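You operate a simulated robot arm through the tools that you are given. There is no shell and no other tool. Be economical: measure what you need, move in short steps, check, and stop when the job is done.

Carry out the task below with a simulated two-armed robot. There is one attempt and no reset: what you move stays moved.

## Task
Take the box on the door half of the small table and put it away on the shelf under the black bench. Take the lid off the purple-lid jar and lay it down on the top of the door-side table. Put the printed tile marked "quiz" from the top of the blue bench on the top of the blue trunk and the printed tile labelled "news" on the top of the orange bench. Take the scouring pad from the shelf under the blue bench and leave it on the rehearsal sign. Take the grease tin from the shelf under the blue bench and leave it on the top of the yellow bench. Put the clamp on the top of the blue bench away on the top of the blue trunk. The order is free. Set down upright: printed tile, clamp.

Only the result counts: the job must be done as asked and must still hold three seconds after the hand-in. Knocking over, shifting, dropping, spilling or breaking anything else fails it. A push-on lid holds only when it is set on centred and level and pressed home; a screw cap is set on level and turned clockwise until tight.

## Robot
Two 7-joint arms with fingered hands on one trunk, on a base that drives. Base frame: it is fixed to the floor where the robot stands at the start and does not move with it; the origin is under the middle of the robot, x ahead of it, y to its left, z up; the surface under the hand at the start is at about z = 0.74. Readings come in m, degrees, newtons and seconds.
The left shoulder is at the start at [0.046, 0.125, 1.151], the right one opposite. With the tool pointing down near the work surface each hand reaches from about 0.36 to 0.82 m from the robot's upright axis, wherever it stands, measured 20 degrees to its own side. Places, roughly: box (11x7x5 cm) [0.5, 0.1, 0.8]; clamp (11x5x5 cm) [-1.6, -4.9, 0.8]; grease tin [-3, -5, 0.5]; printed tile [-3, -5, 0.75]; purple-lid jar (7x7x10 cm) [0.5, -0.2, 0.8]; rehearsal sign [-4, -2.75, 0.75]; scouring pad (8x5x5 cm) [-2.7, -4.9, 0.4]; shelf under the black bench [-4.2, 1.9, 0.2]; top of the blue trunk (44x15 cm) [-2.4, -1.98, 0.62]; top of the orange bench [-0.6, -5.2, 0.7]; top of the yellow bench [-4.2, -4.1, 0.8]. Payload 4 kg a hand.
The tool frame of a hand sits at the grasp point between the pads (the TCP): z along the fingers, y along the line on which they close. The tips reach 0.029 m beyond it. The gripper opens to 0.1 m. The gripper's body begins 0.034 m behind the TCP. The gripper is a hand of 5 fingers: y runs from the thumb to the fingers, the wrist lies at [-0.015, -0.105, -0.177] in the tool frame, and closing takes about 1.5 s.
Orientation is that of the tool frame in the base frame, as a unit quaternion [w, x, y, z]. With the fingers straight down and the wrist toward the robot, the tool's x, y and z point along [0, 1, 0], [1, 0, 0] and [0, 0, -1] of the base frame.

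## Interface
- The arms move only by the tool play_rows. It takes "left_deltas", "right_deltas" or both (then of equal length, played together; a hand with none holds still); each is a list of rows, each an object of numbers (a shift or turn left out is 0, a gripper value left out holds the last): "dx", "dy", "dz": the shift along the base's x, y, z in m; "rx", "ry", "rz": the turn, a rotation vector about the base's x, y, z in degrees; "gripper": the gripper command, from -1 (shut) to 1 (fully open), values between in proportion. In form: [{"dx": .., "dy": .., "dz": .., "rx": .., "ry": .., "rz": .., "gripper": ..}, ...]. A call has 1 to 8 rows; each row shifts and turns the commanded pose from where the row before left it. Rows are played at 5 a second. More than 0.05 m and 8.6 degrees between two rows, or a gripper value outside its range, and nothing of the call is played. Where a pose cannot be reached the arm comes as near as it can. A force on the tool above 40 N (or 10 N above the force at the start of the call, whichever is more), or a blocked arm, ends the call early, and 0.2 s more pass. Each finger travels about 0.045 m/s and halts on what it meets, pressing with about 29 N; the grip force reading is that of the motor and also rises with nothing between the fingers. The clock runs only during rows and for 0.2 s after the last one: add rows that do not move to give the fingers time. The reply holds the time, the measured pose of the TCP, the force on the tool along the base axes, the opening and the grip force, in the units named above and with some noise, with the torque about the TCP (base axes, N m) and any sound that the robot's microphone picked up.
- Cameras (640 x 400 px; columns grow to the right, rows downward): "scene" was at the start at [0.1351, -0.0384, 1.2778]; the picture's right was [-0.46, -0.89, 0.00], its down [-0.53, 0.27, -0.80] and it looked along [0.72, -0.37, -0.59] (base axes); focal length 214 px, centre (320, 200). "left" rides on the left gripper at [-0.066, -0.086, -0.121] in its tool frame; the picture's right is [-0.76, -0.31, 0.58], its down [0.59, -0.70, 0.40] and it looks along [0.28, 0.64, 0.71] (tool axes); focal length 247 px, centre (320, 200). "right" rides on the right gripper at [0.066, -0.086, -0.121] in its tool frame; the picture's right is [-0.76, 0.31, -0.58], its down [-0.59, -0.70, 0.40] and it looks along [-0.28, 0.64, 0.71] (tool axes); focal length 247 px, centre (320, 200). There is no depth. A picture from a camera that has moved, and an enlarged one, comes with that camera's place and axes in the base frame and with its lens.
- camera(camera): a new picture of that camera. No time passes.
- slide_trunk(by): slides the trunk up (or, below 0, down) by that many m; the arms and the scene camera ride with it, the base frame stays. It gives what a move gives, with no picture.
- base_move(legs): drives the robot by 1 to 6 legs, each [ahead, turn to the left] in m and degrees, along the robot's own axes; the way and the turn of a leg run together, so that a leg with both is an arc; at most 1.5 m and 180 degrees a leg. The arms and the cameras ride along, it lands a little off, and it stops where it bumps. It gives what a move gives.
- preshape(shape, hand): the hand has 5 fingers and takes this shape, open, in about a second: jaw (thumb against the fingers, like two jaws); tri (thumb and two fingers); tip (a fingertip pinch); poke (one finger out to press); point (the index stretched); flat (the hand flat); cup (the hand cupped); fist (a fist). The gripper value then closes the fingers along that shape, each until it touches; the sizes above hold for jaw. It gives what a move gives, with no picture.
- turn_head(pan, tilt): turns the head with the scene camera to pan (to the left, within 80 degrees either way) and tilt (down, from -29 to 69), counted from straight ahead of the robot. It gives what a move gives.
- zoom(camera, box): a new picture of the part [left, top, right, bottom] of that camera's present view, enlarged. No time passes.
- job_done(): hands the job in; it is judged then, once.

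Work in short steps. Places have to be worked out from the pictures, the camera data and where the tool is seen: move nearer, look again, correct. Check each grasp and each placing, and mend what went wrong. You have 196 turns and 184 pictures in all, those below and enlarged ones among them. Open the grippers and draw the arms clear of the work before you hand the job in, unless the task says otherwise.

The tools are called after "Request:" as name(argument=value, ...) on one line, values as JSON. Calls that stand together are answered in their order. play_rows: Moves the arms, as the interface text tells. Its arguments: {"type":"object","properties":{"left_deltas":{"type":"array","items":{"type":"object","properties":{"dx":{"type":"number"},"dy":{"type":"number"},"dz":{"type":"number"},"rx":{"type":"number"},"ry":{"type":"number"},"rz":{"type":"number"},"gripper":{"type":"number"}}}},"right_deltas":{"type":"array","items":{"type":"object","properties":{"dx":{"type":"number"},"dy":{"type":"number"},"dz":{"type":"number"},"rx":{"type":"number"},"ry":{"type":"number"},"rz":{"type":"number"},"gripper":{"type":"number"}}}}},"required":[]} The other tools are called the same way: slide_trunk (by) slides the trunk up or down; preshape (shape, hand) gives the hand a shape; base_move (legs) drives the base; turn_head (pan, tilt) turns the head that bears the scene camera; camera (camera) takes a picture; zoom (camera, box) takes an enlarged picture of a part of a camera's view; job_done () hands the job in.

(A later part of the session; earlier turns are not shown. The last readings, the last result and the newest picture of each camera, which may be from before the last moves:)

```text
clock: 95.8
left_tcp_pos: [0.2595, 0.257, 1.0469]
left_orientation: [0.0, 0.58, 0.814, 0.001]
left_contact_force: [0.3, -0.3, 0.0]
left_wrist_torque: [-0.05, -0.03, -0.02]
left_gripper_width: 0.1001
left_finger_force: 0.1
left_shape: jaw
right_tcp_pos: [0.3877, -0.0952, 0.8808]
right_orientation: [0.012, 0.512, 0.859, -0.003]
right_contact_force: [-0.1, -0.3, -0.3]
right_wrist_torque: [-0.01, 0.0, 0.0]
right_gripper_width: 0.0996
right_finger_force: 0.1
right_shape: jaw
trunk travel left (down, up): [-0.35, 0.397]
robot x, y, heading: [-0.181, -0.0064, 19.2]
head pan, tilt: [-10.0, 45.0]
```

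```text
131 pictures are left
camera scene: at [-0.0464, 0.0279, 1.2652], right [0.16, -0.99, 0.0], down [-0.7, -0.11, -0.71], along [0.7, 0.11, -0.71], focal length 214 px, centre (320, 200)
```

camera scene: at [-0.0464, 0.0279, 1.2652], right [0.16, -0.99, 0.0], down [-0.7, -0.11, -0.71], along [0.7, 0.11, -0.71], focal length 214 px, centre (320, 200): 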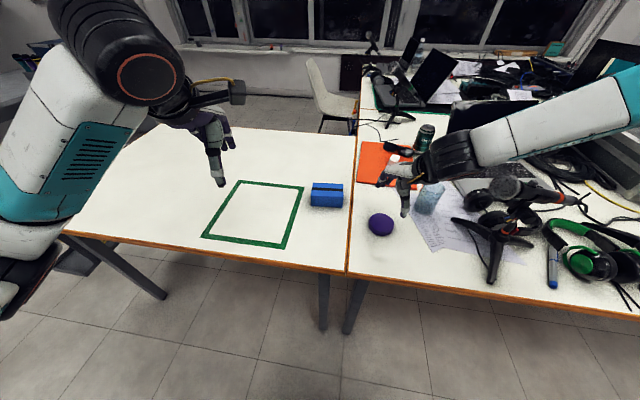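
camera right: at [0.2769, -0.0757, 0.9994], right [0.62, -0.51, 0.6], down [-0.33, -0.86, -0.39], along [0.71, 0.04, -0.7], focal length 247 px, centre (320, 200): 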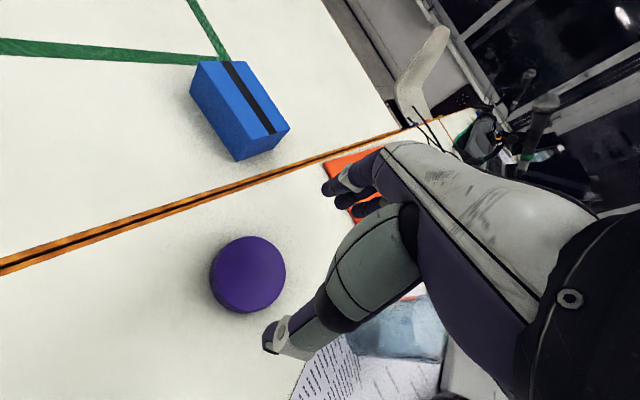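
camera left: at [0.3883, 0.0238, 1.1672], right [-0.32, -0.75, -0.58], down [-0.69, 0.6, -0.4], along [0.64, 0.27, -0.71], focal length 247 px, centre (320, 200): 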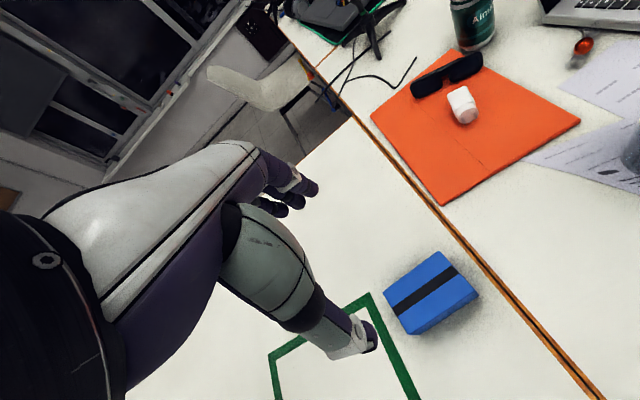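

The lid lies flat on the table by the jar. Now the box: raise the right hand, turn the base so that the box is on the left hand's side, and tilt the left hand as before.

Request:
play_rows(right_deltas=[{"dz": 0.05}, {"dz": 0.05}, {"dz": 0.05}, {"dz": 0.05}, {"dz": 0.05}, {"dz": 0.05}, {"dx": -0.04}, {"dx": -0.04}])

Request:
base_move(legs=[[0, -31]])

Request:
play_rows(left_deltas=[{"dx": 0.03, "dy": 0.03, "rx": -8.5}, {"dx": 0.03, "dy": 0.03, "rx": -8.5}, {"dx": 0.03, "dy": 0.03, "rx": -8.5}, {"dx": 0.02, "dy": 0.03, "rx": -8.5}, {"dx": 0.02, "dy": 0.03, "rx": -8.5}, {"dz": -0.03, "rx": -8.5}, {"dz": -0.03, "rx": -8.5}])

Request:
turn_head(pan=10, tilt=45)

Request:
camera(camera="scene")

Request:
camera(camera="left")

```text
clock: 97.6
left_tcp_pos: [0.2591, 0.256, 1.0473]
left_orientation: [-0.001, 0.58, 0.814, 0.0]
left_contact_force: [-0.6, -0.4, 0.5]
left_wrist_torque: [-0.01, -0.03, -0.01]
left_gripper_width: 0.0998
left_finger_force: 0.2
left_shape: jaw
right_tcp_pos: [0.3085, -0.0947, 1.1795]
right_orientation: [0.012, 0.512, 0.859, -0.004]
right_contact_force: [-0.2, 0.3, -0.2]
right_wrist_torque: [0.04, -0.02, -0.01]
right_gripper_width: 0.1
right_finger_force: 0.0
right_shape: jaw
trunk travel left (down, up): [-0.35, 0.397]
robot x, y, heading: [-0.1821, -0.0068, 19.2]
head pan, tilt: [-10.0, 45.0]
```

```text
clock: 99.6
left_tcp_pos: [0.33, -0.0105, 1.0473]
left_orientation: [-0.001, 0.778, 0.628, 0.0]
left_contact_force: [-0.7, -0.3, 0.2]
left_wrist_torque: [0.0, -0.03, -0.02]
left_gripper_width: 0.1001
left_finger_force: 0.1
left_shape: jaw
right_tcp_pos: [0.1921, -0.3356, 1.1802]
right_orientation: [0.011, 0.724, 0.689, -0.008]
right_contact_force: [-0.7, 0.3, -0.1]
right_wrist_torque: [-0.02, 0.01, -0.02]
right_gripper_width: 0.0999
right_finger_force: 0.1
right_shape: jaw
trunk travel left (down, up): [-0.35, 0.397]
robot x, y, heading: [-0.1835, -0.0063, -12.2]
head pan, tilt: [-10.0, 45.0]
```

```text
clock: 101.2
left_tcp_pos: [0.464, 0.1422, 0.9875]
left_orientation: [0.387, 0.674, 0.546, -0.312]
left_contact_force: [0.5, 0.1, -0.4]
left_wrist_torque: [0.06, 0.01, 0.01]
left_gripper_width: 0.1002
left_finger_force: 0.2
left_shape: jaw
right_tcp_pos: [0.1936, -0.3348, 1.1793]
right_orientation: [0.01, 0.724, 0.69, -0.006]
right_contact_force: [-0.9, 0.2, -0.1]
right_wrist_torque: [0.01, -0.04, 0.02]
right_gripper_width: 0.1
right_finger_force: 0.0
right_shape: jaw
trunk travel left (down, up): [-0.35, 0.397]
robot x, y, heading: [-0.1776, -0.0043, -11.9]
head pan, tilt: [-10.0, 45.0]
```

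```text
clock: 102.0
left_tcp_pos: [0.4626, 0.1416, 0.9878]
left_orientation: [0.385, 0.676, 0.545, -0.312]
left_contact_force: [-0.4, -0.2, 0.2]
left_wrist_torque: [-0.03, 0.03, -0.02]
left_gripper_width: 0.0998
left_finger_force: 0.0
left_shape: jaw
right_tcp_pos: [0.193, -0.3348, 1.1794]
right_orientation: [0.011, 0.724, 0.69, -0.007]
right_contact_force: [-0.2, -1.2, -0.2]
right_wrist_torque: [0.0, -0.01, -0.02]
right_gripper_width: 0.1002
right_finger_force: 0.1
right_shape: jaw
trunk travel left (down, up): [-0.35, 0.397]
robot x, y, heading: [-0.1778, -0.0101, -12.1]
head pan, tilt: [10.0, 45.0]
```

```text
130 pictures are left
camera scene: at [-0.0431, -0.0189, 1.2651], right [-0.04, -1.0, 0.0], down [-0.71, 0.03, -0.71], along [0.71, -0.03, -0.71], focal length 214 px, centre (320, 200)
```

scene: 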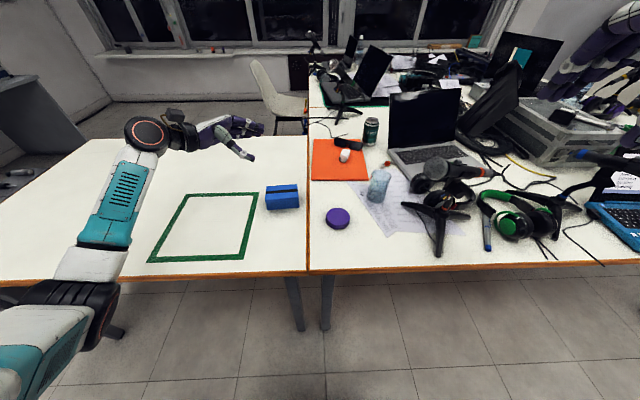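

```text
129 pictures are left
camera left: at [0.365, 0.2224, 1.0885], right [-0.46, -0.84, 0.29], down [-0.56, 0.03, -0.83], along [0.69, -0.54, -0.49], focal length 247 px, centre (320, 200)
```

left: 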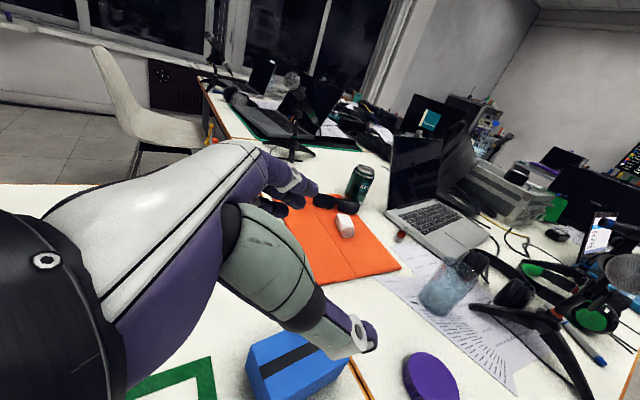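

Align the hand yaw (+12°) and go to pre-grasp left of the box at (0.473, 0.20, 0.825).

Request:
play_rows(left_deltas=[{"rz": 6, "dx": 0.005, "dy": 0.03}, {"rz": 6, "dx": 0.005, "dy": 0.03}, {"dz": -0.04}, {"dz": -0.04}, {"dz": -0.04}, {"dz": -0.04}])

Request:
camera(camera="left")

Request:
zoom(camera="scene", box=[180, 120, 380, 250])

```text
clock: 103.4
left_tcp_pos: [0.4733, 0.202, 0.826]
left_orientation: [0.417, 0.614, 0.613, -0.27]
left_contact_force: [-0.5, -0.4, 0.5]
left_wrist_torque: [0.0, 0.04, -0.01]
left_gripper_width: 0.1001
left_finger_force: 0.0
left_shape: jaw
right_tcp_pos: [0.1938, -0.3353, 1.1799]
right_orientation: [0.01, 0.724, 0.689, -0.008]
right_contact_force: [0.4, -0.5, 0.6]
right_wrist_torque: [-0.01, 0.0, -0.02]
right_gripper_width: 0.0999
right_finger_force: 0.1
right_shape: jaw
trunk travel left (down, up): [-0.35, 0.397]
robot x, y, heading: [-0.1819, -0.0065, -12.2]
head pan, tilt: [10.0, 45.0]
```

```text
128 pictures are left
camera left: at [0.3609, 0.2602, 0.9271], right [-0.27, -0.92, 0.29], down [-0.56, -0.09, -0.83], along [0.79, -0.39, -0.48], focal length 247 px, centre (320, 200)
```

left: 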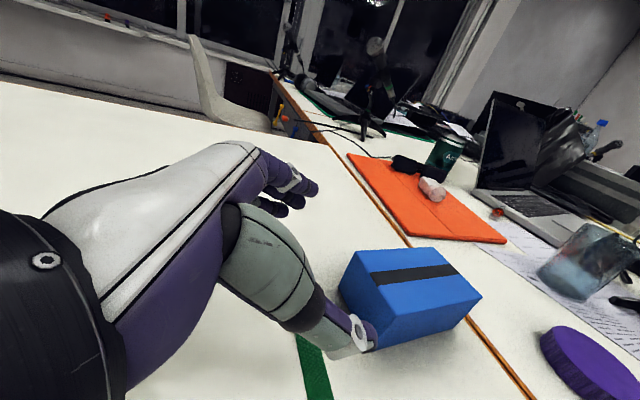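

```text
3.08 times, centred on (280, 185) of scene
camera zoom: at [-0.0428, -0.0188, 1.2651], right [-0.04, -1.0, 0.0], down [-0.71, 0.03, -0.71], along [0.71, -0.03, -0.71], focal length 660 px, centre (443, 246)
```

zoom: 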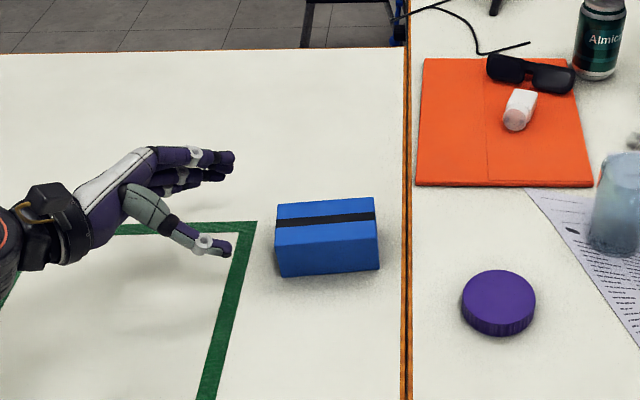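

The closing axis has a 10° tilt; I correct it (ry +10.5°, rz −3°). Then advance to the box's near end.

Request:
play_rows(left_deltas=[{"ry": 5.25}, {"ry": 5.25}, {"rz": -3}, {"dy": -0.026, "dz": -0.015}, {"dy": -0.026, "dz": -0.015}, {"dy": -0.02, "dz": -0.012}])

Request:
camera(camera="left")

Request:
zoom(camera="scene", box=[180, 120, 380, 250])

```text
clock: 104.8
left_tcp_pos: [0.4743, 0.1283, 0.7848]
left_orientation: [0.35, 0.604, 0.633, -0.334]
left_contact_force: [0.7, -0.2, 0.6]
left_wrist_torque: [0.03, 0.0, 0.02]
left_gripper_width: 0.0998
left_finger_force: 0.1
left_shape: jaw
right_tcp_pos: [0.1918, -0.3354, 1.1811]
right_orientation: [0.01, 0.724, 0.69, -0.007]
right_contact_force: [-0.7, 0.5, 0.1]
right_wrist_torque: [0.02, -0.02, -0.03]
right_gripper_width: 0.0999
right_finger_force: 0.0
right_shape: jaw
trunk travel left (down, up): [-0.35, 0.397]
robot x, y, heading: [-0.1832, -0.0085, -11.9]
head pan, tilt: [10.0, 45.0]
```

```text
126 pictures are left
camera left: at [0.384, 0.1919, 0.9044], right [-0.26, -0.9, 0.33], down [-0.7, -0.06, -0.71], along [0.66, -0.42, -0.62], focal length 247 px, centre (320, 200)
```

left: 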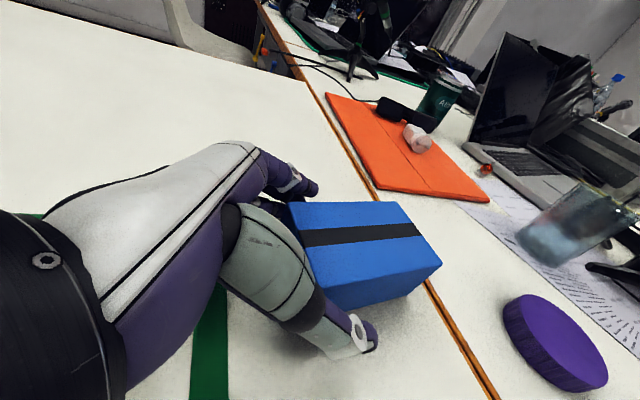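

```text
3.08 times, centred on (280, 185) of scene
camera zoom: at [-0.043, -0.019, 1.2651], right [-0.04, -1.0, 0.0], down [-0.71, 0.03, -0.71], along [0.71, -0.03, -0.71], focal length 660 px, centre (443, 246)
```

zoom: 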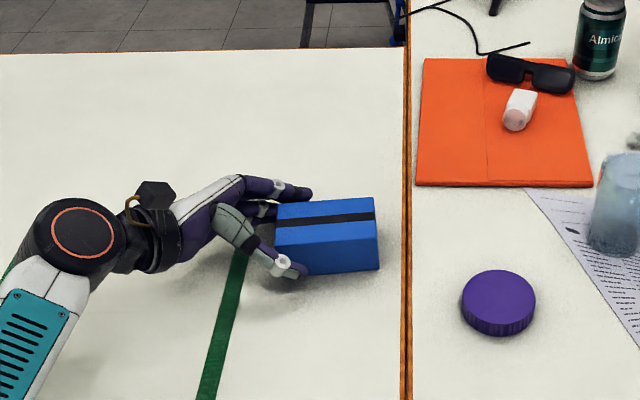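

Straddling fine. Advance the last 1.6 cm and close.

Request:
play_rows(left_deltas=[{"dy": -0.014, "dz": -0.01}, {"gripper": -1}, {"gripper": -1}, {"gripper": -1}, {"gripper": -1}, {"gripper": -1}, {"gripper": -1}, {"gripper": -1}])

Request:
play_rows(left_deltas=[{"dz": 0.02}, {"dz": 0.03}, {"dz": 0.04}, {"dz": 0.04}])

Request:
camera(camera="left")

Request:
camera(camera="scene")

```text
clock: 106.6
left_tcp_pos: [0.4724, 0.1153, 0.7765]
left_orientation: [0.351, 0.605, 0.633, -0.333]
left_contact_force: [4.7, 4.6, 16.2]
left_wrist_torque: [0.25, -0.66, 0.05]
left_gripper_width: 0.0571
left_finger_force: 29.0
left_shape: jaw
right_tcp_pos: [0.1914, -0.3356, 1.181]
right_orientation: [0.011, 0.724, 0.69, -0.006]
right_contact_force: [0.1, -1.1, -0.1]
right_wrist_torque: [0.0, -0.02, 0.0]
right_gripper_width: 0.1001
right_finger_force: 0.0
right_shape: jaw
trunk travel left (down, up): [-0.35, 0.397]
robot x, y, heading: [-0.1828, -0.0055, -12.1]
head pan, tilt: [10.0, 45.0]
```

```text
clock: 107.6
left_tcp_pos: [0.472, 0.1135, 0.9036]
left_orientation: [0.349, 0.604, 0.633, -0.335]
left_contact_force: [-0.1, -0.3, -3.4]
left_wrist_torque: [0.11, 0.01, 0.03]
left_gripper_width: 0.0567
left_finger_force: 28.6
left_shape: jaw
right_tcp_pos: [0.1912, -0.3356, 1.1796]
right_orientation: [0.01, 0.724, 0.69, -0.007]
right_contact_force: [0.0, -0.1, 0.1]
right_wrist_torque: [0.0, 0.0, -0.04]
right_gripper_width: 0.0999
right_finger_force: 0.1
right_shape: jaw
trunk travel left (down, up): [-0.35, 0.397]
robot x, y, heading: [-0.18, -0.0016, -12.2]
head pan, tilt: [10.0, 45.0]
```

```text
124 pictures are left
camera left: at [0.3826, 0.1776, 1.0246], right [-0.26, -0.9, 0.33], down [-0.7, -0.06, -0.71], along [0.66, -0.42, -0.62], focal length 247 px, centre (320, 200)
```

left: 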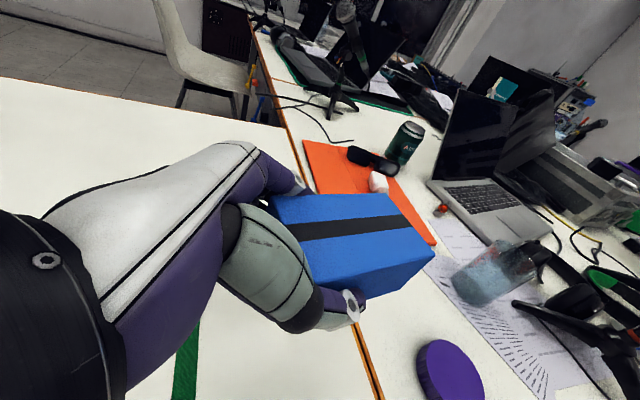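

```text
123 pictures are left
camera scene: at [-0.0429, -0.0188, 1.2651], right [-0.04, -1.0, 0.0], down [-0.71, 0.03, -0.71], along [0.71, -0.03, -0.71], focal length 214 px, centre (320, 200)
```

scene: 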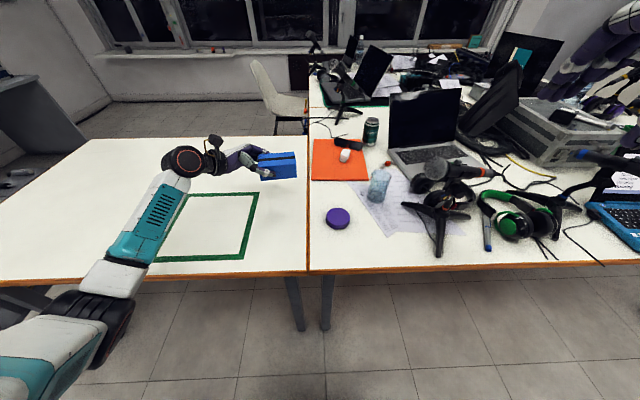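

Box held securely. Tuck it in and higher, back off and head round the clear corridor at y≈1.8 to the black bench.

Request:
play_rows(left_deltas=[{"dz": 0.04, "dx": -0.02}, {"dz": 0.04, "dx": -0.02}, {"dz": 0.03, "dx": -0.03}, {"dz": 0.02, "dx": -0.03, "dy": 0.03}, {"dx": -0.03, "dy": 0.03}])

Request:
base_move(legs=[[-0.15, 0], [0, 102], [1.0, 0]])

Request:
turn_head(pan=45, tilt=20)

Request:
camera(camera="scene")

```text
clock: 108.8
left_tcp_pos: [0.3406, 0.1745, 1.0361]
left_orientation: [0.349, 0.605, 0.633, -0.334]
left_contact_force: [-1.4, 0.6, -2.6]
left_wrist_torque: [0.1, -0.01, -0.01]
left_gripper_width: 0.0569
left_finger_force: 28.5
left_shape: jaw
right_tcp_pos: [0.1925, -0.3354, 1.1809]
right_orientation: [0.012, 0.724, 0.689, -0.007]
right_contact_force: [-0.8, -0.8, 0.6]
right_wrist_torque: [0.0, -0.03, 0.0]
right_gripper_width: 0.1
right_finger_force: 0.1
right_shape: jaw
trunk travel left (down, up): [-0.35, 0.397]
robot x, y, heading: [-0.1802, -0.0025, -12.0]
head pan, tilt: [10.0, 45.0]
```

```text
clock: 119.4
left_tcp_pos: [-0.6153, 1.4995, 1.0355]
left_orientation: [0.479, -0.114, 0.868, 0.062]
left_contact_force: [-0.3, -0.7, -3.2]
left_wrist_torque: [-0.07, 0.08, -0.02]
left_gripper_width: 0.0563
left_finger_force: 28.8
left_shape: jaw
right_tcp_pos: [-0.0855, 1.4618, 1.1798]
right_orientation: [0.012, -0.082, 0.997, 0.004]
right_contact_force: [0.0, 0.2, 0.5]
right_wrist_torque: [-0.01, 0.01, -0.05]
right_gripper_width: 0.0997
right_finger_force: 0.2
right_shape: jaw
trunk travel left (down, up): [-0.35, 0.397]
robot x, y, heading: [-0.3263, 1.0252, 90.3]
head pan, tilt: [10.0, 45.0]
```

```text
clock: 120.4
left_tcp_pos: [-0.6155, 1.5004, 1.0345]
left_orientation: [0.479, -0.113, 0.868, 0.063]
left_contact_force: [-0.1, -0.5, -3.1]
left_wrist_torque: [-0.01, 0.09, 0.0]
left_gripper_width: 0.0568
left_finger_force: 29.1
left_shape: jaw
right_tcp_pos: [-0.0856, 1.4621, 1.1786]
right_orientation: [0.012, -0.081, 0.997, 0.003]
right_contact_force: [0.4, 0.7, -0.1]
right_wrist_torque: [-0.01, 0.03, 0.01]
right_gripper_width: 0.0998
right_finger_force: 0.0
right_shape: jaw
trunk travel left (down, up): [-0.35, 0.397]
robot x, y, heading: [-0.3302, 1.0302, 90.0]
head pan, tilt: [45.0, 20.0]
```

```text
122 pictures are left
camera scene: at [-0.3951, 1.1537, 1.3037], right [0.71, 0.71, 0.0], down [0.24, -0.24, -0.94], along [-0.66, 0.66, -0.34], focal length 214 px, centre (320, 200)
```

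scene: 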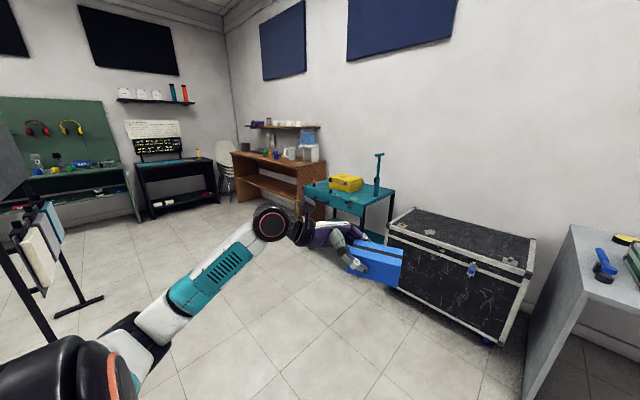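

The black bench is visible in the corner (open front towards +x, with low shelf). Drive toward it and look again.

Request:
base_move(legs=[[0.75, 0], [0, 90], [1.5, 0], [1.0, 0]])

Request:
turn_head(pan=0, tilt=30)

Request:
camera(camera="scene")

```text
clock: 140.3
left_tcp_pos: [-3.3117, 1.5284, 1.035]
left_orientation: [-0.298, 0.69, -0.538, -0.381]
left_contact_force: [0.1, 0.2, -3.2]
left_wrist_torque: [-0.07, -0.06, -0.02]
left_gripper_width: 0.0563
left_finger_force: 28.9
left_shape: jaw
right_tcp_pos: [-3.2671, 2.057, 1.1796]
right_orientation: [-0.007, 0.758, -0.652, -0.011]
right_contact_force: [-0.5, -0.8, 0.0]
right_wrist_torque: [0.0, -0.02, -0.03]
right_gripper_width: 0.1001
right_finger_force: 0.1
right_shape: jaw
trunk travel left (down, up): [-0.35, 0.397]
robot x, y, heading: [-2.8383, 1.809, 179.4]
head pan, tilt: [45.0, 20.0]
```

```text
clock: 141.4
left_tcp_pos: [-3.3121, 1.528, 1.0345]
left_orientation: [-0.297, 0.69, -0.538, -0.382]
left_contact_force: [0.6, 0.3, -2.3]
left_wrist_torque: [-0.11, -0.01, -0.01]
left_gripper_width: 0.0561
left_finger_force: 28.6
left_shape: jaw
right_tcp_pos: [-3.2667, 2.0568, 1.1794]
right_orientation: [-0.006, 0.758, -0.652, -0.011]
right_contact_force: [0.7, -0.1, 0.5]
right_wrist_torque: [0.02, 0.0, 0.0]
right_gripper_width: 0.1002
right_finger_force: 0.0
right_shape: jaw
trunk travel left (down, up): [-0.35, 0.397]
robot x, y, heading: [-2.8377, 1.8077, 179.2]
head pan, tilt: [0.0, 30.0]
```

```text
121 pictures are left
camera scene: at [-2.9844, 1.8121, 1.2877], right [0.01, 1.0, 0.0], down [0.5, -0.01, -0.87], along [-0.87, 0.01, -0.5], focal length 214 px, centre (320, 200)
```

scene: 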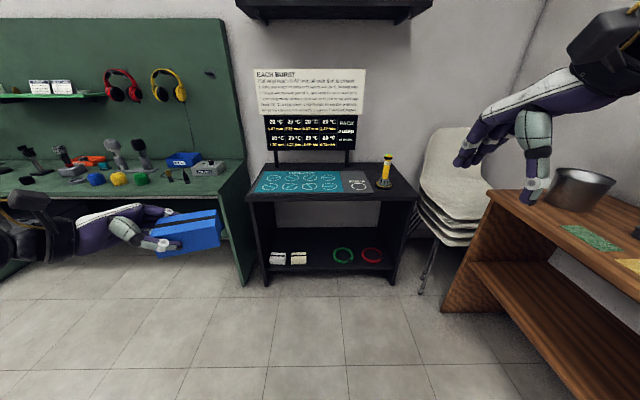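

Free shelf space between the cards (y≈1.6) and green ring (y≈1.98). I rotate the hand to point forward (rz +76°) and slide the trunk down.

Request:
play_rows(left_deltas=[{"rz": 8.4}, {"rz": 8.4}, {"rz": 8.4}, {"rz": 8.4}, {"rz": 8.4}, {"rz": 8.4}, {"rz": 8.4}, {"rz": 8.4}])

Request:
play_rows(left_deltas=[{"rz": 8.4}])

Request:
slide_trunk(by=-0.34)

Request:
camera(camera="scene")

Request:
camera(camera="left")

```text
clock: 143.2
left_tcp_pos: [-3.3267, 1.5249, 1.0324]
left_orientation: [-0.037, 0.874, -0.066, -0.48]
left_contact_force: [0.4, 0.3, -2.3]
left_wrist_torque: [0.0, -0.07, 0.0]
left_gripper_width: 0.0567
left_finger_force: 28.9
left_shape: jaw
left hand out of reach, approached as far as the arm can: row 5, 6
right_tcp_pos: [-3.2679, 2.058, 1.1791]
right_orientation: [-0.006, 0.758, -0.652, -0.011]
right_contact_force: [0.0, 0.5, 0.5]
right_wrist_torque: [0.02, -0.04, 0.0]
right_gripper_width: 0.1
right_finger_force: 0.1
right_shape: jaw
trunk travel left (down, up): [-0.35, 0.397]
robot x, y, heading: [-2.8347, 1.806, 179.4]
head pan, tilt: [0.0, 30.0]
```

```text
clock: 143.6
left_tcp_pos: [-3.3266, 1.5252, 1.0328]
left_orientation: [-0.002, 0.876, -0.002, -0.482]
left_contact_force: [-0.9, 0.1, -2.3]
left_wrist_torque: [-0.01, -0.09, 0.0]
left_gripper_width: 0.0562
left_finger_force: 28.8
left_shape: jaw
right_tcp_pos: [-3.267, 2.0594, 1.1803]
right_orientation: [-0.006, 0.758, -0.652, -0.011]
right_contact_force: [0.5, 0.6, -0.1]
right_wrist_torque: [0.01, 0.01, -0.02]
right_gripper_width: 0.0998
right_finger_force: 0.1
right_shape: jaw
trunk travel left (down, up): [-0.35, 0.397]
robot x, y, heading: [-2.8375, 1.8063, 179.4]
head pan, tilt: [0.0, 30.0]
```

```text
clock: 146.9
left_tcp_pos: [-3.3583, 1.5237, 0.5623]
left_orientation: [0.0, 0.941, -0.004, -0.339]
left_contact_force: [-0.7, 0.3, -3.5]
left_wrist_torque: [0.02, -0.1, -0.01]
left_gripper_width: 0.056
left_finger_force: 29.2
left_shape: jaw
right_tcp_pos: [-3.2662, 2.0575, 0.8401]
right_orientation: [-0.007, 0.758, -0.652, -0.012]
right_contact_force: [0.1, -0.5, 1.0]
right_wrist_torque: [0.02, 0.0, -0.01]
right_gripper_width: 0.1
right_finger_force: 0.0
right_shape: jaw
trunk travel left (down, up): [-0.01, 0.737]
robot x, y, heading: [-2.8346, 1.8065, 179.5]
head pan, tilt: [0.0, 30.0]
```

```text
120 pictures are left
camera scene: at [-3.1156, 1.814, 0.9316], right [0.01, 1.0, 0.0], down [0.5, -0.01, -0.87], along [-0.87, 0.01, -0.5], focal length 214 px, centre (320, 200)
```

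scene: 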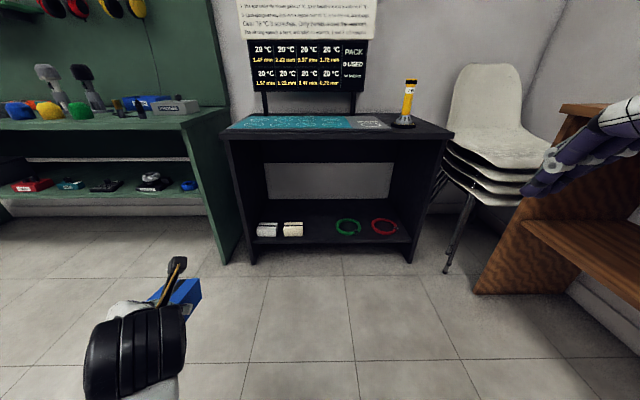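

```text
119 pictures are left
camera left: at [-3.3306, 1.6109, 0.6966], right [-0.95, 0.31, 0.04], down [0.2, 0.7, -0.68], along [-0.24, -0.64, -0.73], focal length 247 px, centre (320, 200)
```

left: 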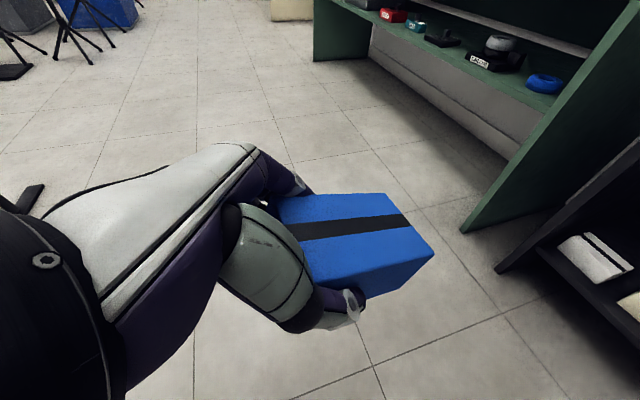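

Shelf surface confirmed at z≈0.20, front edge x≈−3.92; free gap y 1.73–1.91. Restore the hand's pitch and reposition the base to about (−3.2, 1.97).

Request:
play_rows(left_deltas=[{"ry": 6}, {"ry": 6}, {"ry": 6}])

Request:
base_move(legs=[[0, -23], [0.4, 0], [0, 23]])

Request:
camera(camera="scene")

```text
clock: 147.8
left_tcp_pos: [-3.381, 1.5021, 0.6044]
left_orientation: [0.055, 0.854, -0.046, -0.515]
left_contact_force: [0.0, -0.6, -3.9]
left_wrist_torque: [0.01, -0.11, 0.0]
left_gripper_width: 0.0562
left_finger_force: 29.0
left_shape: jaw
left hand out of reach, approached as far as the arm can: row 1
right_tcp_pos: [-3.2679, 2.0579, 0.8395]
right_orientation: [-0.007, 0.758, -0.652, -0.012]
right_contact_force: [0.0, 0.7, -0.5]
right_wrist_torque: [0.0, 0.0, 0.0]
right_gripper_width: 0.0999
right_finger_force: 0.1
right_shape: jaw
trunk travel left (down, up): [-0.01, 0.737]
robot x, y, heading: [-2.8357, 1.807, 179.5]
head pan, tilt: [0.0, 30.0]
stopped in row 3 (left hand): the arm was blocked; the commanded pose is now the measured one
```

```text
clock: 152.8
left_tcp_pos: [-3.7456, 1.6634, 0.6037]
left_orientation: [0.056, 0.855, -0.048, -0.514]
left_contact_force: [0.0, 0.9, -2.8]
left_wrist_torque: [0.0, -0.1, -0.03]
left_gripper_width: 0.0566
left_finger_force: 29.3
left_shape: jaw
right_tcp_pos: [-3.6313, 2.2182, 0.8405]
right_orientation: [-0.006, 0.757, -0.653, -0.01]
right_contact_force: [0.3, -0.7, 0.0]
right_wrist_torque: [0.05, 0.03, 0.02]
right_gripper_width: 0.0999
right_finger_force: 0.1
right_shape: jaw
trunk travel left (down, up): [-0.01, 0.737]
robot x, y, heading: [-3.1989, 1.9662, 179.2]
head pan, tilt: [0.0, 30.0]
```

```text
118 pictures are left
camera scene: at [-3.4805, 1.9744, 0.9315], right [0.02, 1.0, 0.0], down [0.5, -0.01, -0.87], along [-0.87, 0.01, -0.5], focal length 214 px, centre (320, 200)
```

scene: 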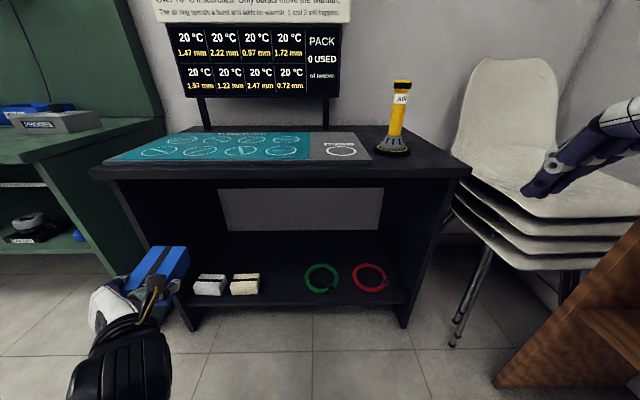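

Fix the slight roll (rx +8°, ry −4.4°), lower the hand outside the bench and bring it to y≈1.825.

Request:
play_rows(left_deltas=[{"rx": 8, "dz": -0.02}, {"ry": -4.4, "dz": -0.04}, {"dz": -0.045}, {"dz": -0.045}, {"dz": -0.045, "dy": 0.02}, {"dz": -0.03, "dy": 0.035}, {"dy": 0.045, "dz": -0.02}, {"dy": 0.045}])

Request:
camera(camera="scene")

Request:
camera(camera="left")

```text
clock: 153.8
left_tcp_pos: [-3.7798, 1.6294, 0.5162]
left_orientation: [0.049, 0.849, -0.054, -0.523]
left_contact_force: [1.2, -0.1, -3.4]
left_wrist_torque: [0.02, -0.12, 0.02]
left_gripper_width: 0.0563
left_finger_force: 28.8
left_shape: jaw
right_tcp_pos: [-3.6287, 2.2189, 0.8396]
right_orientation: [-0.006, 0.757, -0.653, -0.012]
right_contact_force: [-0.8, -0.2, 0.0]
right_wrist_torque: [0.01, 0.01, -0.02]
right_gripper_width: 0.1001
right_finger_force: 0.0
right_shape: jaw
trunk travel left (down, up): [-0.01, 0.737]
robot x, y, heading: [-3.1998, 1.9696, 179.3]
head pan, tilt: [0.0, 30.0]
stopped in row 5 (left hand): the arm was blocked; the commanded pose is now the measured one
```

```text
117 pictures are left
camera scene: at [-3.4803, 1.9744, 0.9316], right [0.02, 1.0, 0.0], down [0.5, -0.01, -0.87], along [-0.87, 0.01, -0.5], focal length 214 px, centre (320, 200)
```

scene: 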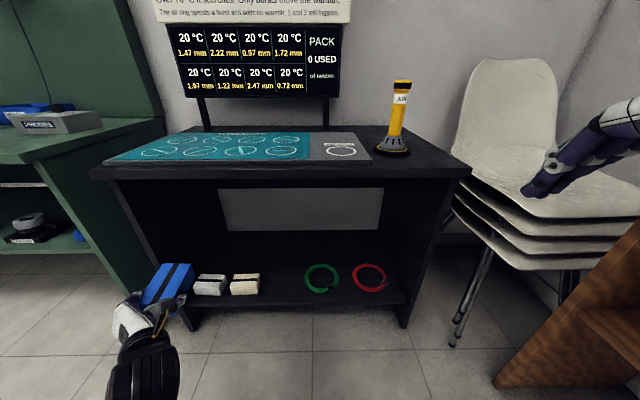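

```text
116 pictures are left
camera left: at [-3.6984, 1.728, 0.6168], right [-0.84, 0.4, 0.37], down [-0.06, 0.6, -0.8], along [-0.54, -0.69, -0.48], focal length 247 px, centre (320, 200)
```

left: 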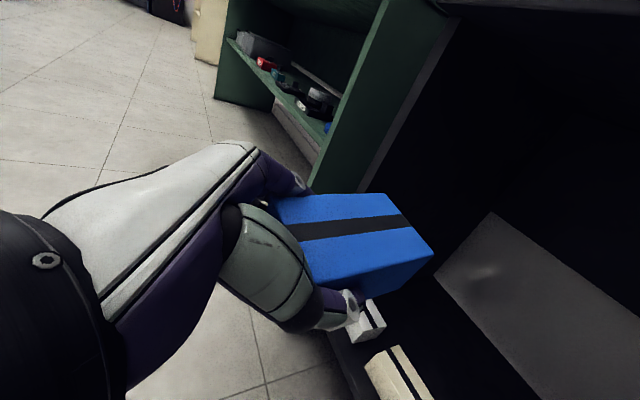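

The left wrist is at its joint limit when pointing straight forward. I'll stand at an angle (heading ≈210°), so the hand can point toward −x more comfortably; first raise the right hand out of the way.

Request:
play_rows(left_deltas=[{"dx": 0.03, "dz": 0.03}, {"dx": 0.03, "dz": 0.03}, {"dx": 0.02, "dz": 0.03}, {}, {}, {}], right_deltas=[{"dz": 0.04, "dx": 0.02}, {"dz": 0.04, "dx": 0.02}, {"dz": 0.04, "dx": 0.02}, {"dz": 0.04, "dx": 0.02}, {"dz": 0.04, "dx": 0.02}, {"dz": 0.04, "dx": 0.02}])

Request:
base_move(legs=[[0, 79], [-0.4, 0], [0, -48], [0.2, 0]])

Request:
turn_head(pan=-15, tilt=30)

Request:
camera(camera="scene")

```text
clock: 155.2
left_tcp_pos: [-3.7302, 1.6097, 0.6]
left_orientation: [0.089, 0.844, -0.091, -0.52]
left_contact_force: [-1.3, -0.2, -1.9]
left_wrist_torque: [-0.01, -0.07, -0.01]
left_gripper_width: 0.0563
left_finger_force: 29.7
left_shape: jaw
left hand out of reach, approached as far as the arm can: row 3
right_tcp_pos: [-3.5096, 2.2182, 1.079]
right_orientation: [-0.006, 0.757, -0.653, -0.011]
right_contact_force: [0.1, -0.5, -0.9]
right_wrist_torque: [0.0, 0.01, 0.02]
right_gripper_width: 0.0998
right_finger_force: 0.0
right_shape: jaw
trunk travel left (down, up): [-0.01, 0.737]
robot x, y, heading: [-3.2045, 1.9704, 179.3]
head pan, tilt: [0.0, 30.0]
```

```text
clock: 163.0
left_tcp_pos: [-3.3193, 1.741, 0.6027]
left_orientation: [0.254, 0.825, 0.19, -0.467]
left_contact_force: [-0.1, -0.6, -3.4]
left_wrist_torque: [0.07, -0.1, 0.0]
left_gripper_width: 0.0562
left_finger_force: 28.9
left_shape: jaw
right_tcp_pos: [-3.5179, 2.3534, 1.0788]
right_orientation: [-0.009, 0.927, -0.374, -0.015]
right_contact_force: [0.3, 0.8, -0.4]
right_wrist_torque: [-0.01, -0.01, -0.03]
right_gripper_width: 0.0998
right_finger_force: 0.1
right_shape: jaw
trunk travel left (down, up): [-0.01, 0.737]
robot x, y, heading: [-3.1231, 2.3541, -142.5]
head pan, tilt: [0.0, 30.0]
stopped in leg 3: the robot was blocked; the commanded pose is now the measured one
```

```text
clock: 163.8
left_tcp_pos: [-3.32, 1.7409, 0.6008]
left_orientation: [0.253, 0.826, 0.19, -0.466]
left_contact_force: [0.4, -0.2, -2.7]
left_wrist_torque: [0.1, -0.04, 0.0]
left_gripper_width: 0.0562
left_finger_force: 29.0
left_shape: jaw
right_tcp_pos: [-3.5188, 2.3536, 1.0788]
right_orientation: [-0.009, 0.927, -0.373, -0.014]
right_contact_force: [0.1, 0.6, 0.7]
right_wrist_torque: [0.0, -0.02, -0.01]
right_gripper_width: 0.0999
right_finger_force: 0.0
right_shape: jaw
trunk travel left (down, up): [-0.01, 0.737]
robot x, y, heading: [-3.1192, 2.3541, -142.8]
head pan, tilt: [-15.0, 30.0]
```

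```text
115 pictures are left
camera scene: at [-3.3541, 2.2008, 0.9307], right [-0.38, 0.92, 0.01], down [0.46, 0.2, -0.86], along [-0.8, -0.33, -0.5], focal length 214 px, centre (320, 200)
```

scene: 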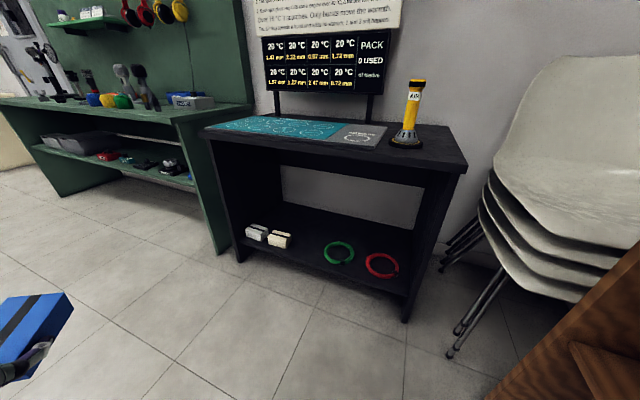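

It stopped before finishing the turn (probably the right elbow near the wooden bench). Drive forward away from it, then finish a small turn.

Request:
base_move(legs=[[0.22, 0], [0, -12]])

Request:
turn_head(pan=-75, tilt=20)

Request:
camera(camera="scene")

```text
clock: 166.3
left_tcp_pos: [-3.6172, 1.6644, 0.6052]
left_orientation: [0.204, 0.841, 0.103, -0.49]
left_contact_force: [-0.4, -0.1, -3.2]
left_wrist_torque: [0.06, -0.07, -0.02]
left_gripper_width: 0.0565
left_finger_force: 29.4
left_shape: jaw
right_tcp_pos: [-3.6841, 2.3094, 1.078]
right_orientation: [-0.008, 0.884, -0.468, -0.012]
right_contact_force: [0.6, 0.8, -0.1]
right_wrist_torque: [0.01, 0.0, -0.03]
right_gripper_width: 0.0999
right_finger_force: 0.0
right_shape: jaw
trunk travel left (down, up): [-0.01, 0.737]
robot x, y, heading: [-3.2958, 2.2236, -154.9]
head pan, tilt: [-15.0, 30.0]
```

```text
clock: 167.6
left_tcp_pos: [-3.6161, 1.6661, 0.6042]
left_orientation: [0.206, 0.841, 0.103, -0.49]
left_contact_force: [-0.9, 0.0, -2.4]
left_wrist_torque: [0.06, -0.09, 0.0]
left_gripper_width: 0.0565
left_finger_force: 28.8
left_shape: jaw
right_tcp_pos: [-3.6828, 2.3085, 1.0788]
right_orientation: [-0.007, 0.884, -0.468, -0.012]
right_contact_force: [-0.1, 0.3, 0.2]
right_wrist_torque: [0.03, 0.0, 0.05]
right_gripper_width: 0.1
right_finger_force: 0.0
right_shape: jaw
trunk travel left (down, up): [-0.01, 0.737]
robot x, y, heading: [-3.2924, 2.2185, -154.7]
head pan, tilt: [-75.0, 20.0]
```

```text
114 pictures are left
camera scene: at [-3.5257, 2.2123, 0.9476], right [0.76, 0.65, 0.0], down [0.22, -0.26, -0.94], along [-0.61, 0.72, -0.34], focal length 214 px, centre (320, 200)
```

scene: 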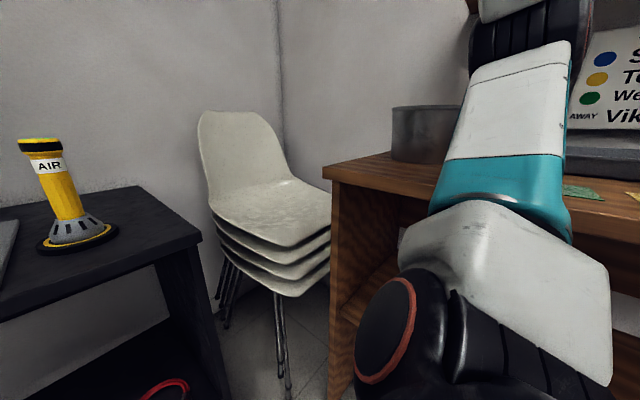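

Heading now 205°, target 5° left at 0.78 m. Reorient the hand: point along −x, level, 32° down.

Request:
play_rows(left_deltas=[{"rz": -7.4}, {"rz": -7.4}, {"rz": -7.4}, {"rz": -7.4}, {"rx": 7.1}, {"rx": 7.1}, {"rz": 6.7}, {"ry": -7}])

Request:
play_rows(left_deltas=[{"dy": 0.03, "dz": -0.04}, {"dy": 0.03, "dz": -0.04}, {"dy": 0.03, "dz": -0.04}, {"dy": 0.03, "dz": -0.04}, {"dy": 0.03, "dz": -0.03}, {"dx": -0.03}])

Request:
turn_head(pan=-15, tilt=35)

Request:
camera(camera="scene")

Request:
camera(camera="left")

```text
clock: 169.4
left_tcp_pos: [-3.6185, 1.6629, 0.6024]
left_orientation: [0.0, 0.874, 0.0, -0.486]
left_contact_force: [-0.6, -0.3, -3.1]
left_wrist_torque: [-0.03, -0.09, 0.01]
left_gripper_width: 0.0563
left_finger_force: 28.8
left_shape: jaw
left hand out of reach, approached as far as the arm can: row 8
right_tcp_pos: [-3.6823, 2.3091, 1.0773]
right_orientation: [-0.007, 0.884, -0.468, -0.012]
right_contact_force: [-0.3, 1.3, 1.0]
right_wrist_torque: [-0.01, -0.04, -0.01]
right_gripper_width: 0.1
right_finger_force: 0.1
right_shape: jaw
trunk travel left (down, up): [-0.01, 0.737]
robot x, y, heading: [-3.297, 2.2154, -154.3]
head pan, tilt: [-75.0, 20.0]
```

```text
clock: 170.4
left_tcp_pos: [-3.6179, 1.7562, 0.4558]
left_orientation: [0.043, 0.883, -0.074, -0.462]
left_contact_force: [0.1, -0.1, -1.9]
left_wrist_torque: [-0.05, -0.08, -0.01]
left_gripper_width: 0.056
left_finger_force: 29.1
left_shape: jaw
right_tcp_pos: [-3.6826, 2.3089, 1.0785]
right_orientation: [-0.007, 0.884, -0.468, -0.013]
right_contact_force: [-0.1, 0.5, 0.2]
right_wrist_torque: [0.02, -0.01, -0.03]
right_gripper_width: 0.0998
right_finger_force: 0.1
right_shape: jaw
trunk travel left (down, up): [-0.01, 0.737]
robot x, y, heading: [-3.2954, 2.2203, -154.6]
head pan, tilt: [-75.0, 20.0]
stopped in row 5 (left hand): the arm was blocked; the commanded pose is now the measured one
```

```text
clock: 171.8
left_tcp_pos: [-3.6184, 1.7549, 0.4566]
left_orientation: [0.043, 0.883, -0.074, -0.462]
left_contact_force: [0.4, -0.1, -3.3]
left_wrist_torque: [0.0, -0.09, 0.0]
left_gripper_width: 0.0563
left_finger_force: 29.0
left_shape: jaw
right_tcp_pos: [-3.6823, 2.3089, 1.0774]
right_orientation: [-0.007, 0.884, -0.468, -0.011]
right_contact_force: [-0.6, 0.1, 0.6]
right_wrist_torque: [0.02, -0.02, -0.02]
right_gripper_width: 0.1001
right_finger_force: 0.0
right_shape: jaw
trunk travel left (down, up): [-0.01, 0.737]
robot x, y, heading: [-3.2928, 2.2211, -154.6]
head pan, tilt: [-15.0, 35.0]
```

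```text
113 pictures are left
camera scene: at [-3.552, 2.1257, 0.9237], right [-0.18, 0.98, 0.0], down [0.56, 0.1, -0.82], along [-0.81, -0.15, -0.57], focal length 214 px, centre (320, 200)
```

scene: 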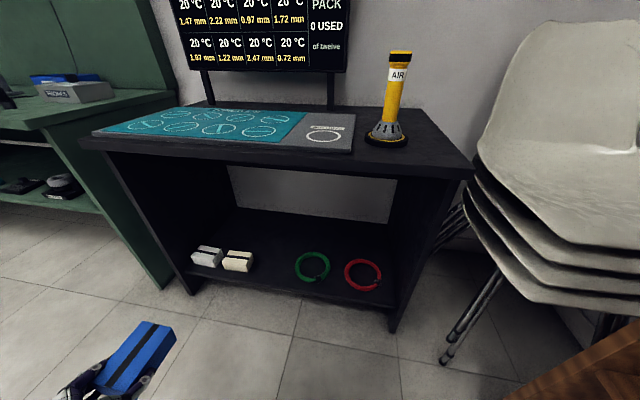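

```text
112 pictures are left
camera left: at [-3.548, 1.8535, 0.566], right [-0.87, 0.43, 0.24], down [0.07, 0.59, -0.81], along [-0.49, -0.69, -0.54], focal length 247 px, centre (320, 200)
```

left: 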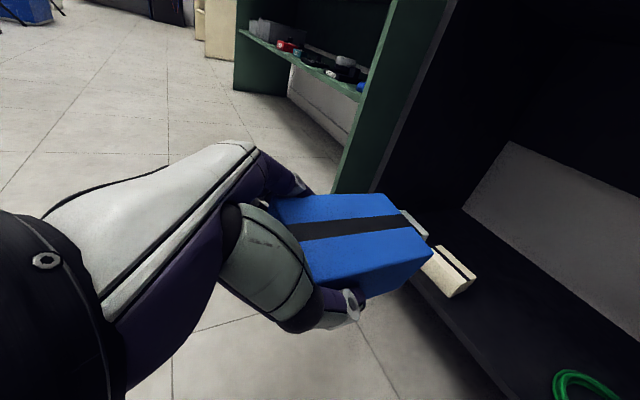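

Blocked when close to the body. Try extending forward first (under the bench top at z≈0.46), then lowering.

Request:
play_rows(left_deltas=[{"dx": -0.04, "dz": 0.01}, {"dx": -0.04, "dy": 0.01}, {"dx": -0.04, "dy": 0.01}, {"dx": -0.04, "dy": 0.015}, {"dx": -0.03, "dy": 0.015}])

Request:
camera(camera="scene")

```text
clock: 172.4
left_tcp_pos: [-3.6921, 1.7379, 0.4704]
left_orientation: [0.093, 0.894, -0.133, -0.418]
left_contact_force: [-0.1, 0.4, -3.2]
left_wrist_torque: [-0.01, -0.11, 0.01]
left_gripper_width: 0.0563
left_finger_force: 29.5
left_shape: jaw
right_tcp_pos: [-3.6818, 2.3085, 1.079]
right_orientation: [-0.006, 0.884, -0.468, -0.012]
right_contact_force: [0.5, 0.3, -0.8]
right_wrist_torque: [0.01, -0.01, -0.02]
right_gripper_width: 0.1001
right_finger_force: 0.0
right_shape: jaw
trunk travel left (down, up): [-0.01, 0.737]
robot x, y, heading: [-3.2909, 2.2192, -154.8]
head pan, tilt: [-15.0, 35.0]
stopped in row 3 (left hand): the arm was blocked; the commanded pose is now the measured one
```

```text
111 pictures are left
camera scene: at [-3.5517, 2.1256, 0.9238], right [-0.18, 0.98, 0.0], down [0.56, 0.1, -0.82], along [-0.81, -0.15, -0.57], focal length 214 px, centre (320, 200)
```

scene: 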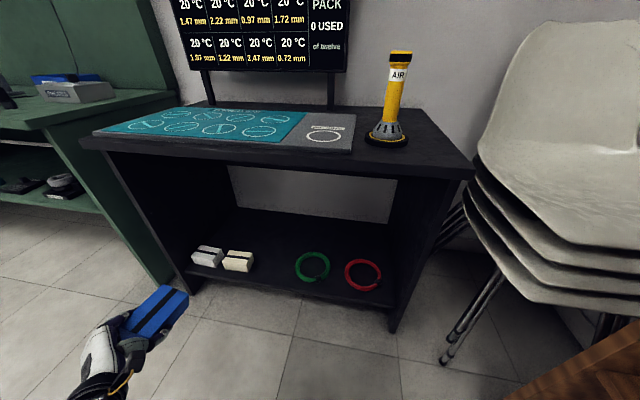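

The left hand is only comfortable pointing ~45–90° to the robot's right. New plan: lay the box lengthwise along y in the free front strip of the shelf, hand pointing to +y, robot facing the bench. Back the hand out and rotate it.

Request:
play_rows(left_deltas=[{"dx": 0.03, "dz": 0.03}, {"dx": 0.03, "dz": 0.03}, {"rz": -8.5}, {"rz": -8.5}, {"rz": -8.5}, {"rz": -8.5}, {"rz": -8.5}, {"rz": -8.5}])

Request:
base_move(legs=[[0.08, 0], [0, -25]])

Request:
turn_head(pan=15, tilt=35)

Request:
camera(camera="scene")

```text
clock: 174.2
left_tcp_pos: [-3.6323, 1.7371, 0.5307]
left_orientation: [-0.095, 0.748, -0.506, -0.419]
left_contact_force: [-0.3, 0.5, -3.3]
left_wrist_torque: [-0.1, -0.04, -0.01]
left_gripper_width: 0.0565
left_finger_force: 29.4
left_shape: jaw
right_tcp_pos: [-3.6838, 2.3081, 1.0764]
right_orientation: [-0.007, 0.884, -0.467, -0.013]
right_contact_force: [0.2, -0.7, 0.6]
right_wrist_torque: [0.01, -0.01, 0.0]
right_gripper_width: 0.0998
right_finger_force: 0.1
right_shape: jaw
trunk travel left (down, up): [-0.01, 0.737]
robot x, y, heading: [-3.2946, 2.2228, -154.3]
head pan, tilt: [-15.0, 35.0]
```

```text
clock: 176.6
left_tcp_pos: [-3.8769, 1.8894, 0.5304]
left_orientation: [0.183, -0.623, 0.654, 0.388]
left_contact_force: [0.4, -0.4, -2.0]
left_wrist_torque: [-0.1, -0.03, -0.02]
left_gripper_width: 0.0563
left_finger_force: 29.6
left_shape: jaw
right_tcp_pos: [-3.6827, 2.4288, 1.0778]
right_orientation: [-0.009, 0.762, -0.647, -0.009]
right_contact_force: [-0.2, 0.3, 0.7]
right_wrist_torque: [0.02, -0.02, -0.01]
right_gripper_width: 0.1
right_finger_force: 0.2
right_shape: jaw
trunk travel left (down, up): [-0.01, 0.737]
robot x, y, heading: [-3.3673, 2.1886, -179.5]
head pan, tilt: [-15.0, 35.0]
```

```text
clock: 177.6
left_tcp_pos: [-3.8767, 1.8891, 0.5304]
left_orientation: [0.183, -0.622, 0.655, 0.388]
left_contact_force: [-0.4, 0.2, -3.0]
left_wrist_torque: [-0.09, -0.03, 0.01]
left_gripper_width: 0.0562
left_finger_force: 28.9
left_shape: jaw
right_tcp_pos: [-3.6814, 2.4283, 1.0785]
right_orientation: [-0.01, 0.762, -0.647, -0.01]
right_contact_force: [-0.8, -0.1, 0.2]
right_wrist_torque: [0.01, 0.02, -0.01]
right_gripper_width: 0.1
right_finger_force: 0.0
right_shape: jaw
trunk travel left (down, up): [-0.01, 0.737]
robot x, y, heading: [-3.364, 2.1844, -179.7]
head pan, tilt: [15.0, 35.0]
```

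```text
110 pictures are left
camera scene: at [-3.6408, 2.1633, 0.9237], right [-0.27, 0.96, 0.0], down [0.55, 0.15, -0.82], along [-0.79, -0.22, -0.57], focal length 214 px, centre (320, 200)
```

scene: 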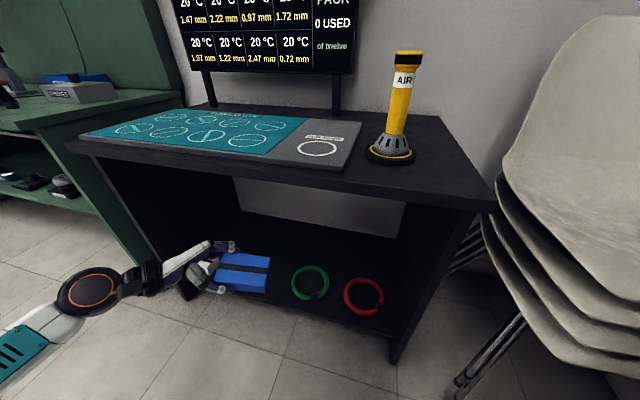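

Hand now points +y over the shelf. Level it out (ry −16.4°, rx +10.5°) and lower to ~0.33.

Request:
play_rows(left_deltas=[{"ry": -8.2}, {"ry": -8.2}, {"rx": 5.25}, {"rx": 5.25}, {"dz": -0.04, "dy": -0.02}, {"dz": -0.04, "dy": -0.02}, {"dz": -0.04, "dy": -0.02}, {"dz": -0.04}])

Request:
camera(camera="scene")

Request:
camera(camera="left")

```text
clock: 179.4
left_tcp_pos: [-3.8764, 1.8292, 0.3704]
left_orientation: [-0.335, 0.643, -0.592, -0.352]
left_contact_force: [0.0, -0.2, -3.2]
left_wrist_torque: [-0.09, -0.01, 0.03]
left_gripper_width: 0.0563
left_finger_force: 29.1
left_shape: jaw
right_tcp_pos: [-3.6819, 2.4295, 1.0787]
right_orientation: [-0.009, 0.762, -0.647, -0.01]
right_contact_force: [-0.2, 0.3, -0.4]
right_wrist_torque: [0.0, -0.01, -0.04]
right_gripper_width: 0.0999
right_finger_force: 0.0
right_shape: jaw
trunk travel left (down, up): [-0.01, 0.737]
robot x, y, heading: [-3.3665, 2.1843, -179.4]
head pan, tilt: [15.0, 35.0]
```

```text
109 pictures are left
camera scene: at [-3.6408, 2.1632, 0.9236], right [-0.27, 0.96, 0.0], down [0.55, 0.15, -0.82], along [-0.79, -0.22, -0.57], focal length 214 px, centre (320, 200)
```

scene: 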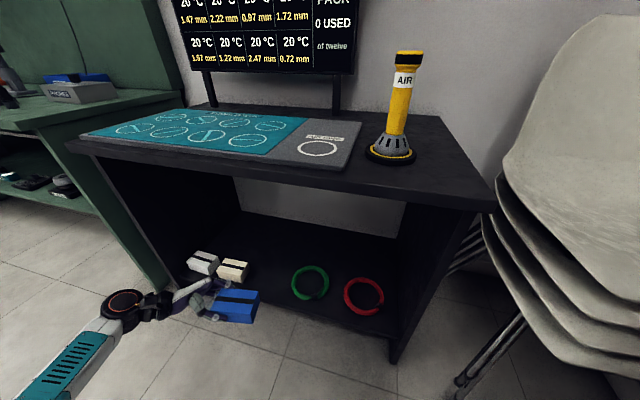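

```text
108 pictures are left
camera left: at [-3.7882, 1.7683, 0.4911], right [0.24, 0.91, 0.34], down [0.71, 0.08, -0.7], along [-0.66, 0.41, -0.63], focal length 247 px, centre (320, 200)
```

left: 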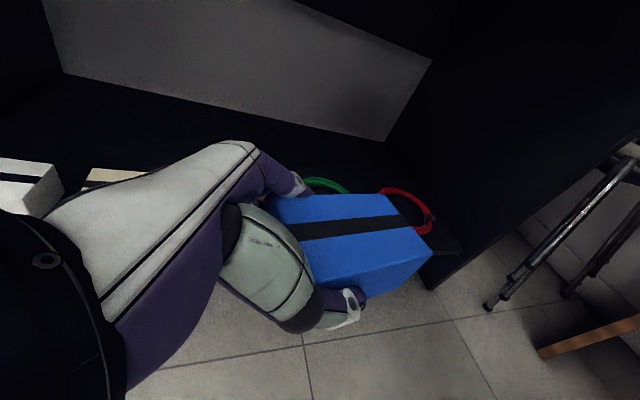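

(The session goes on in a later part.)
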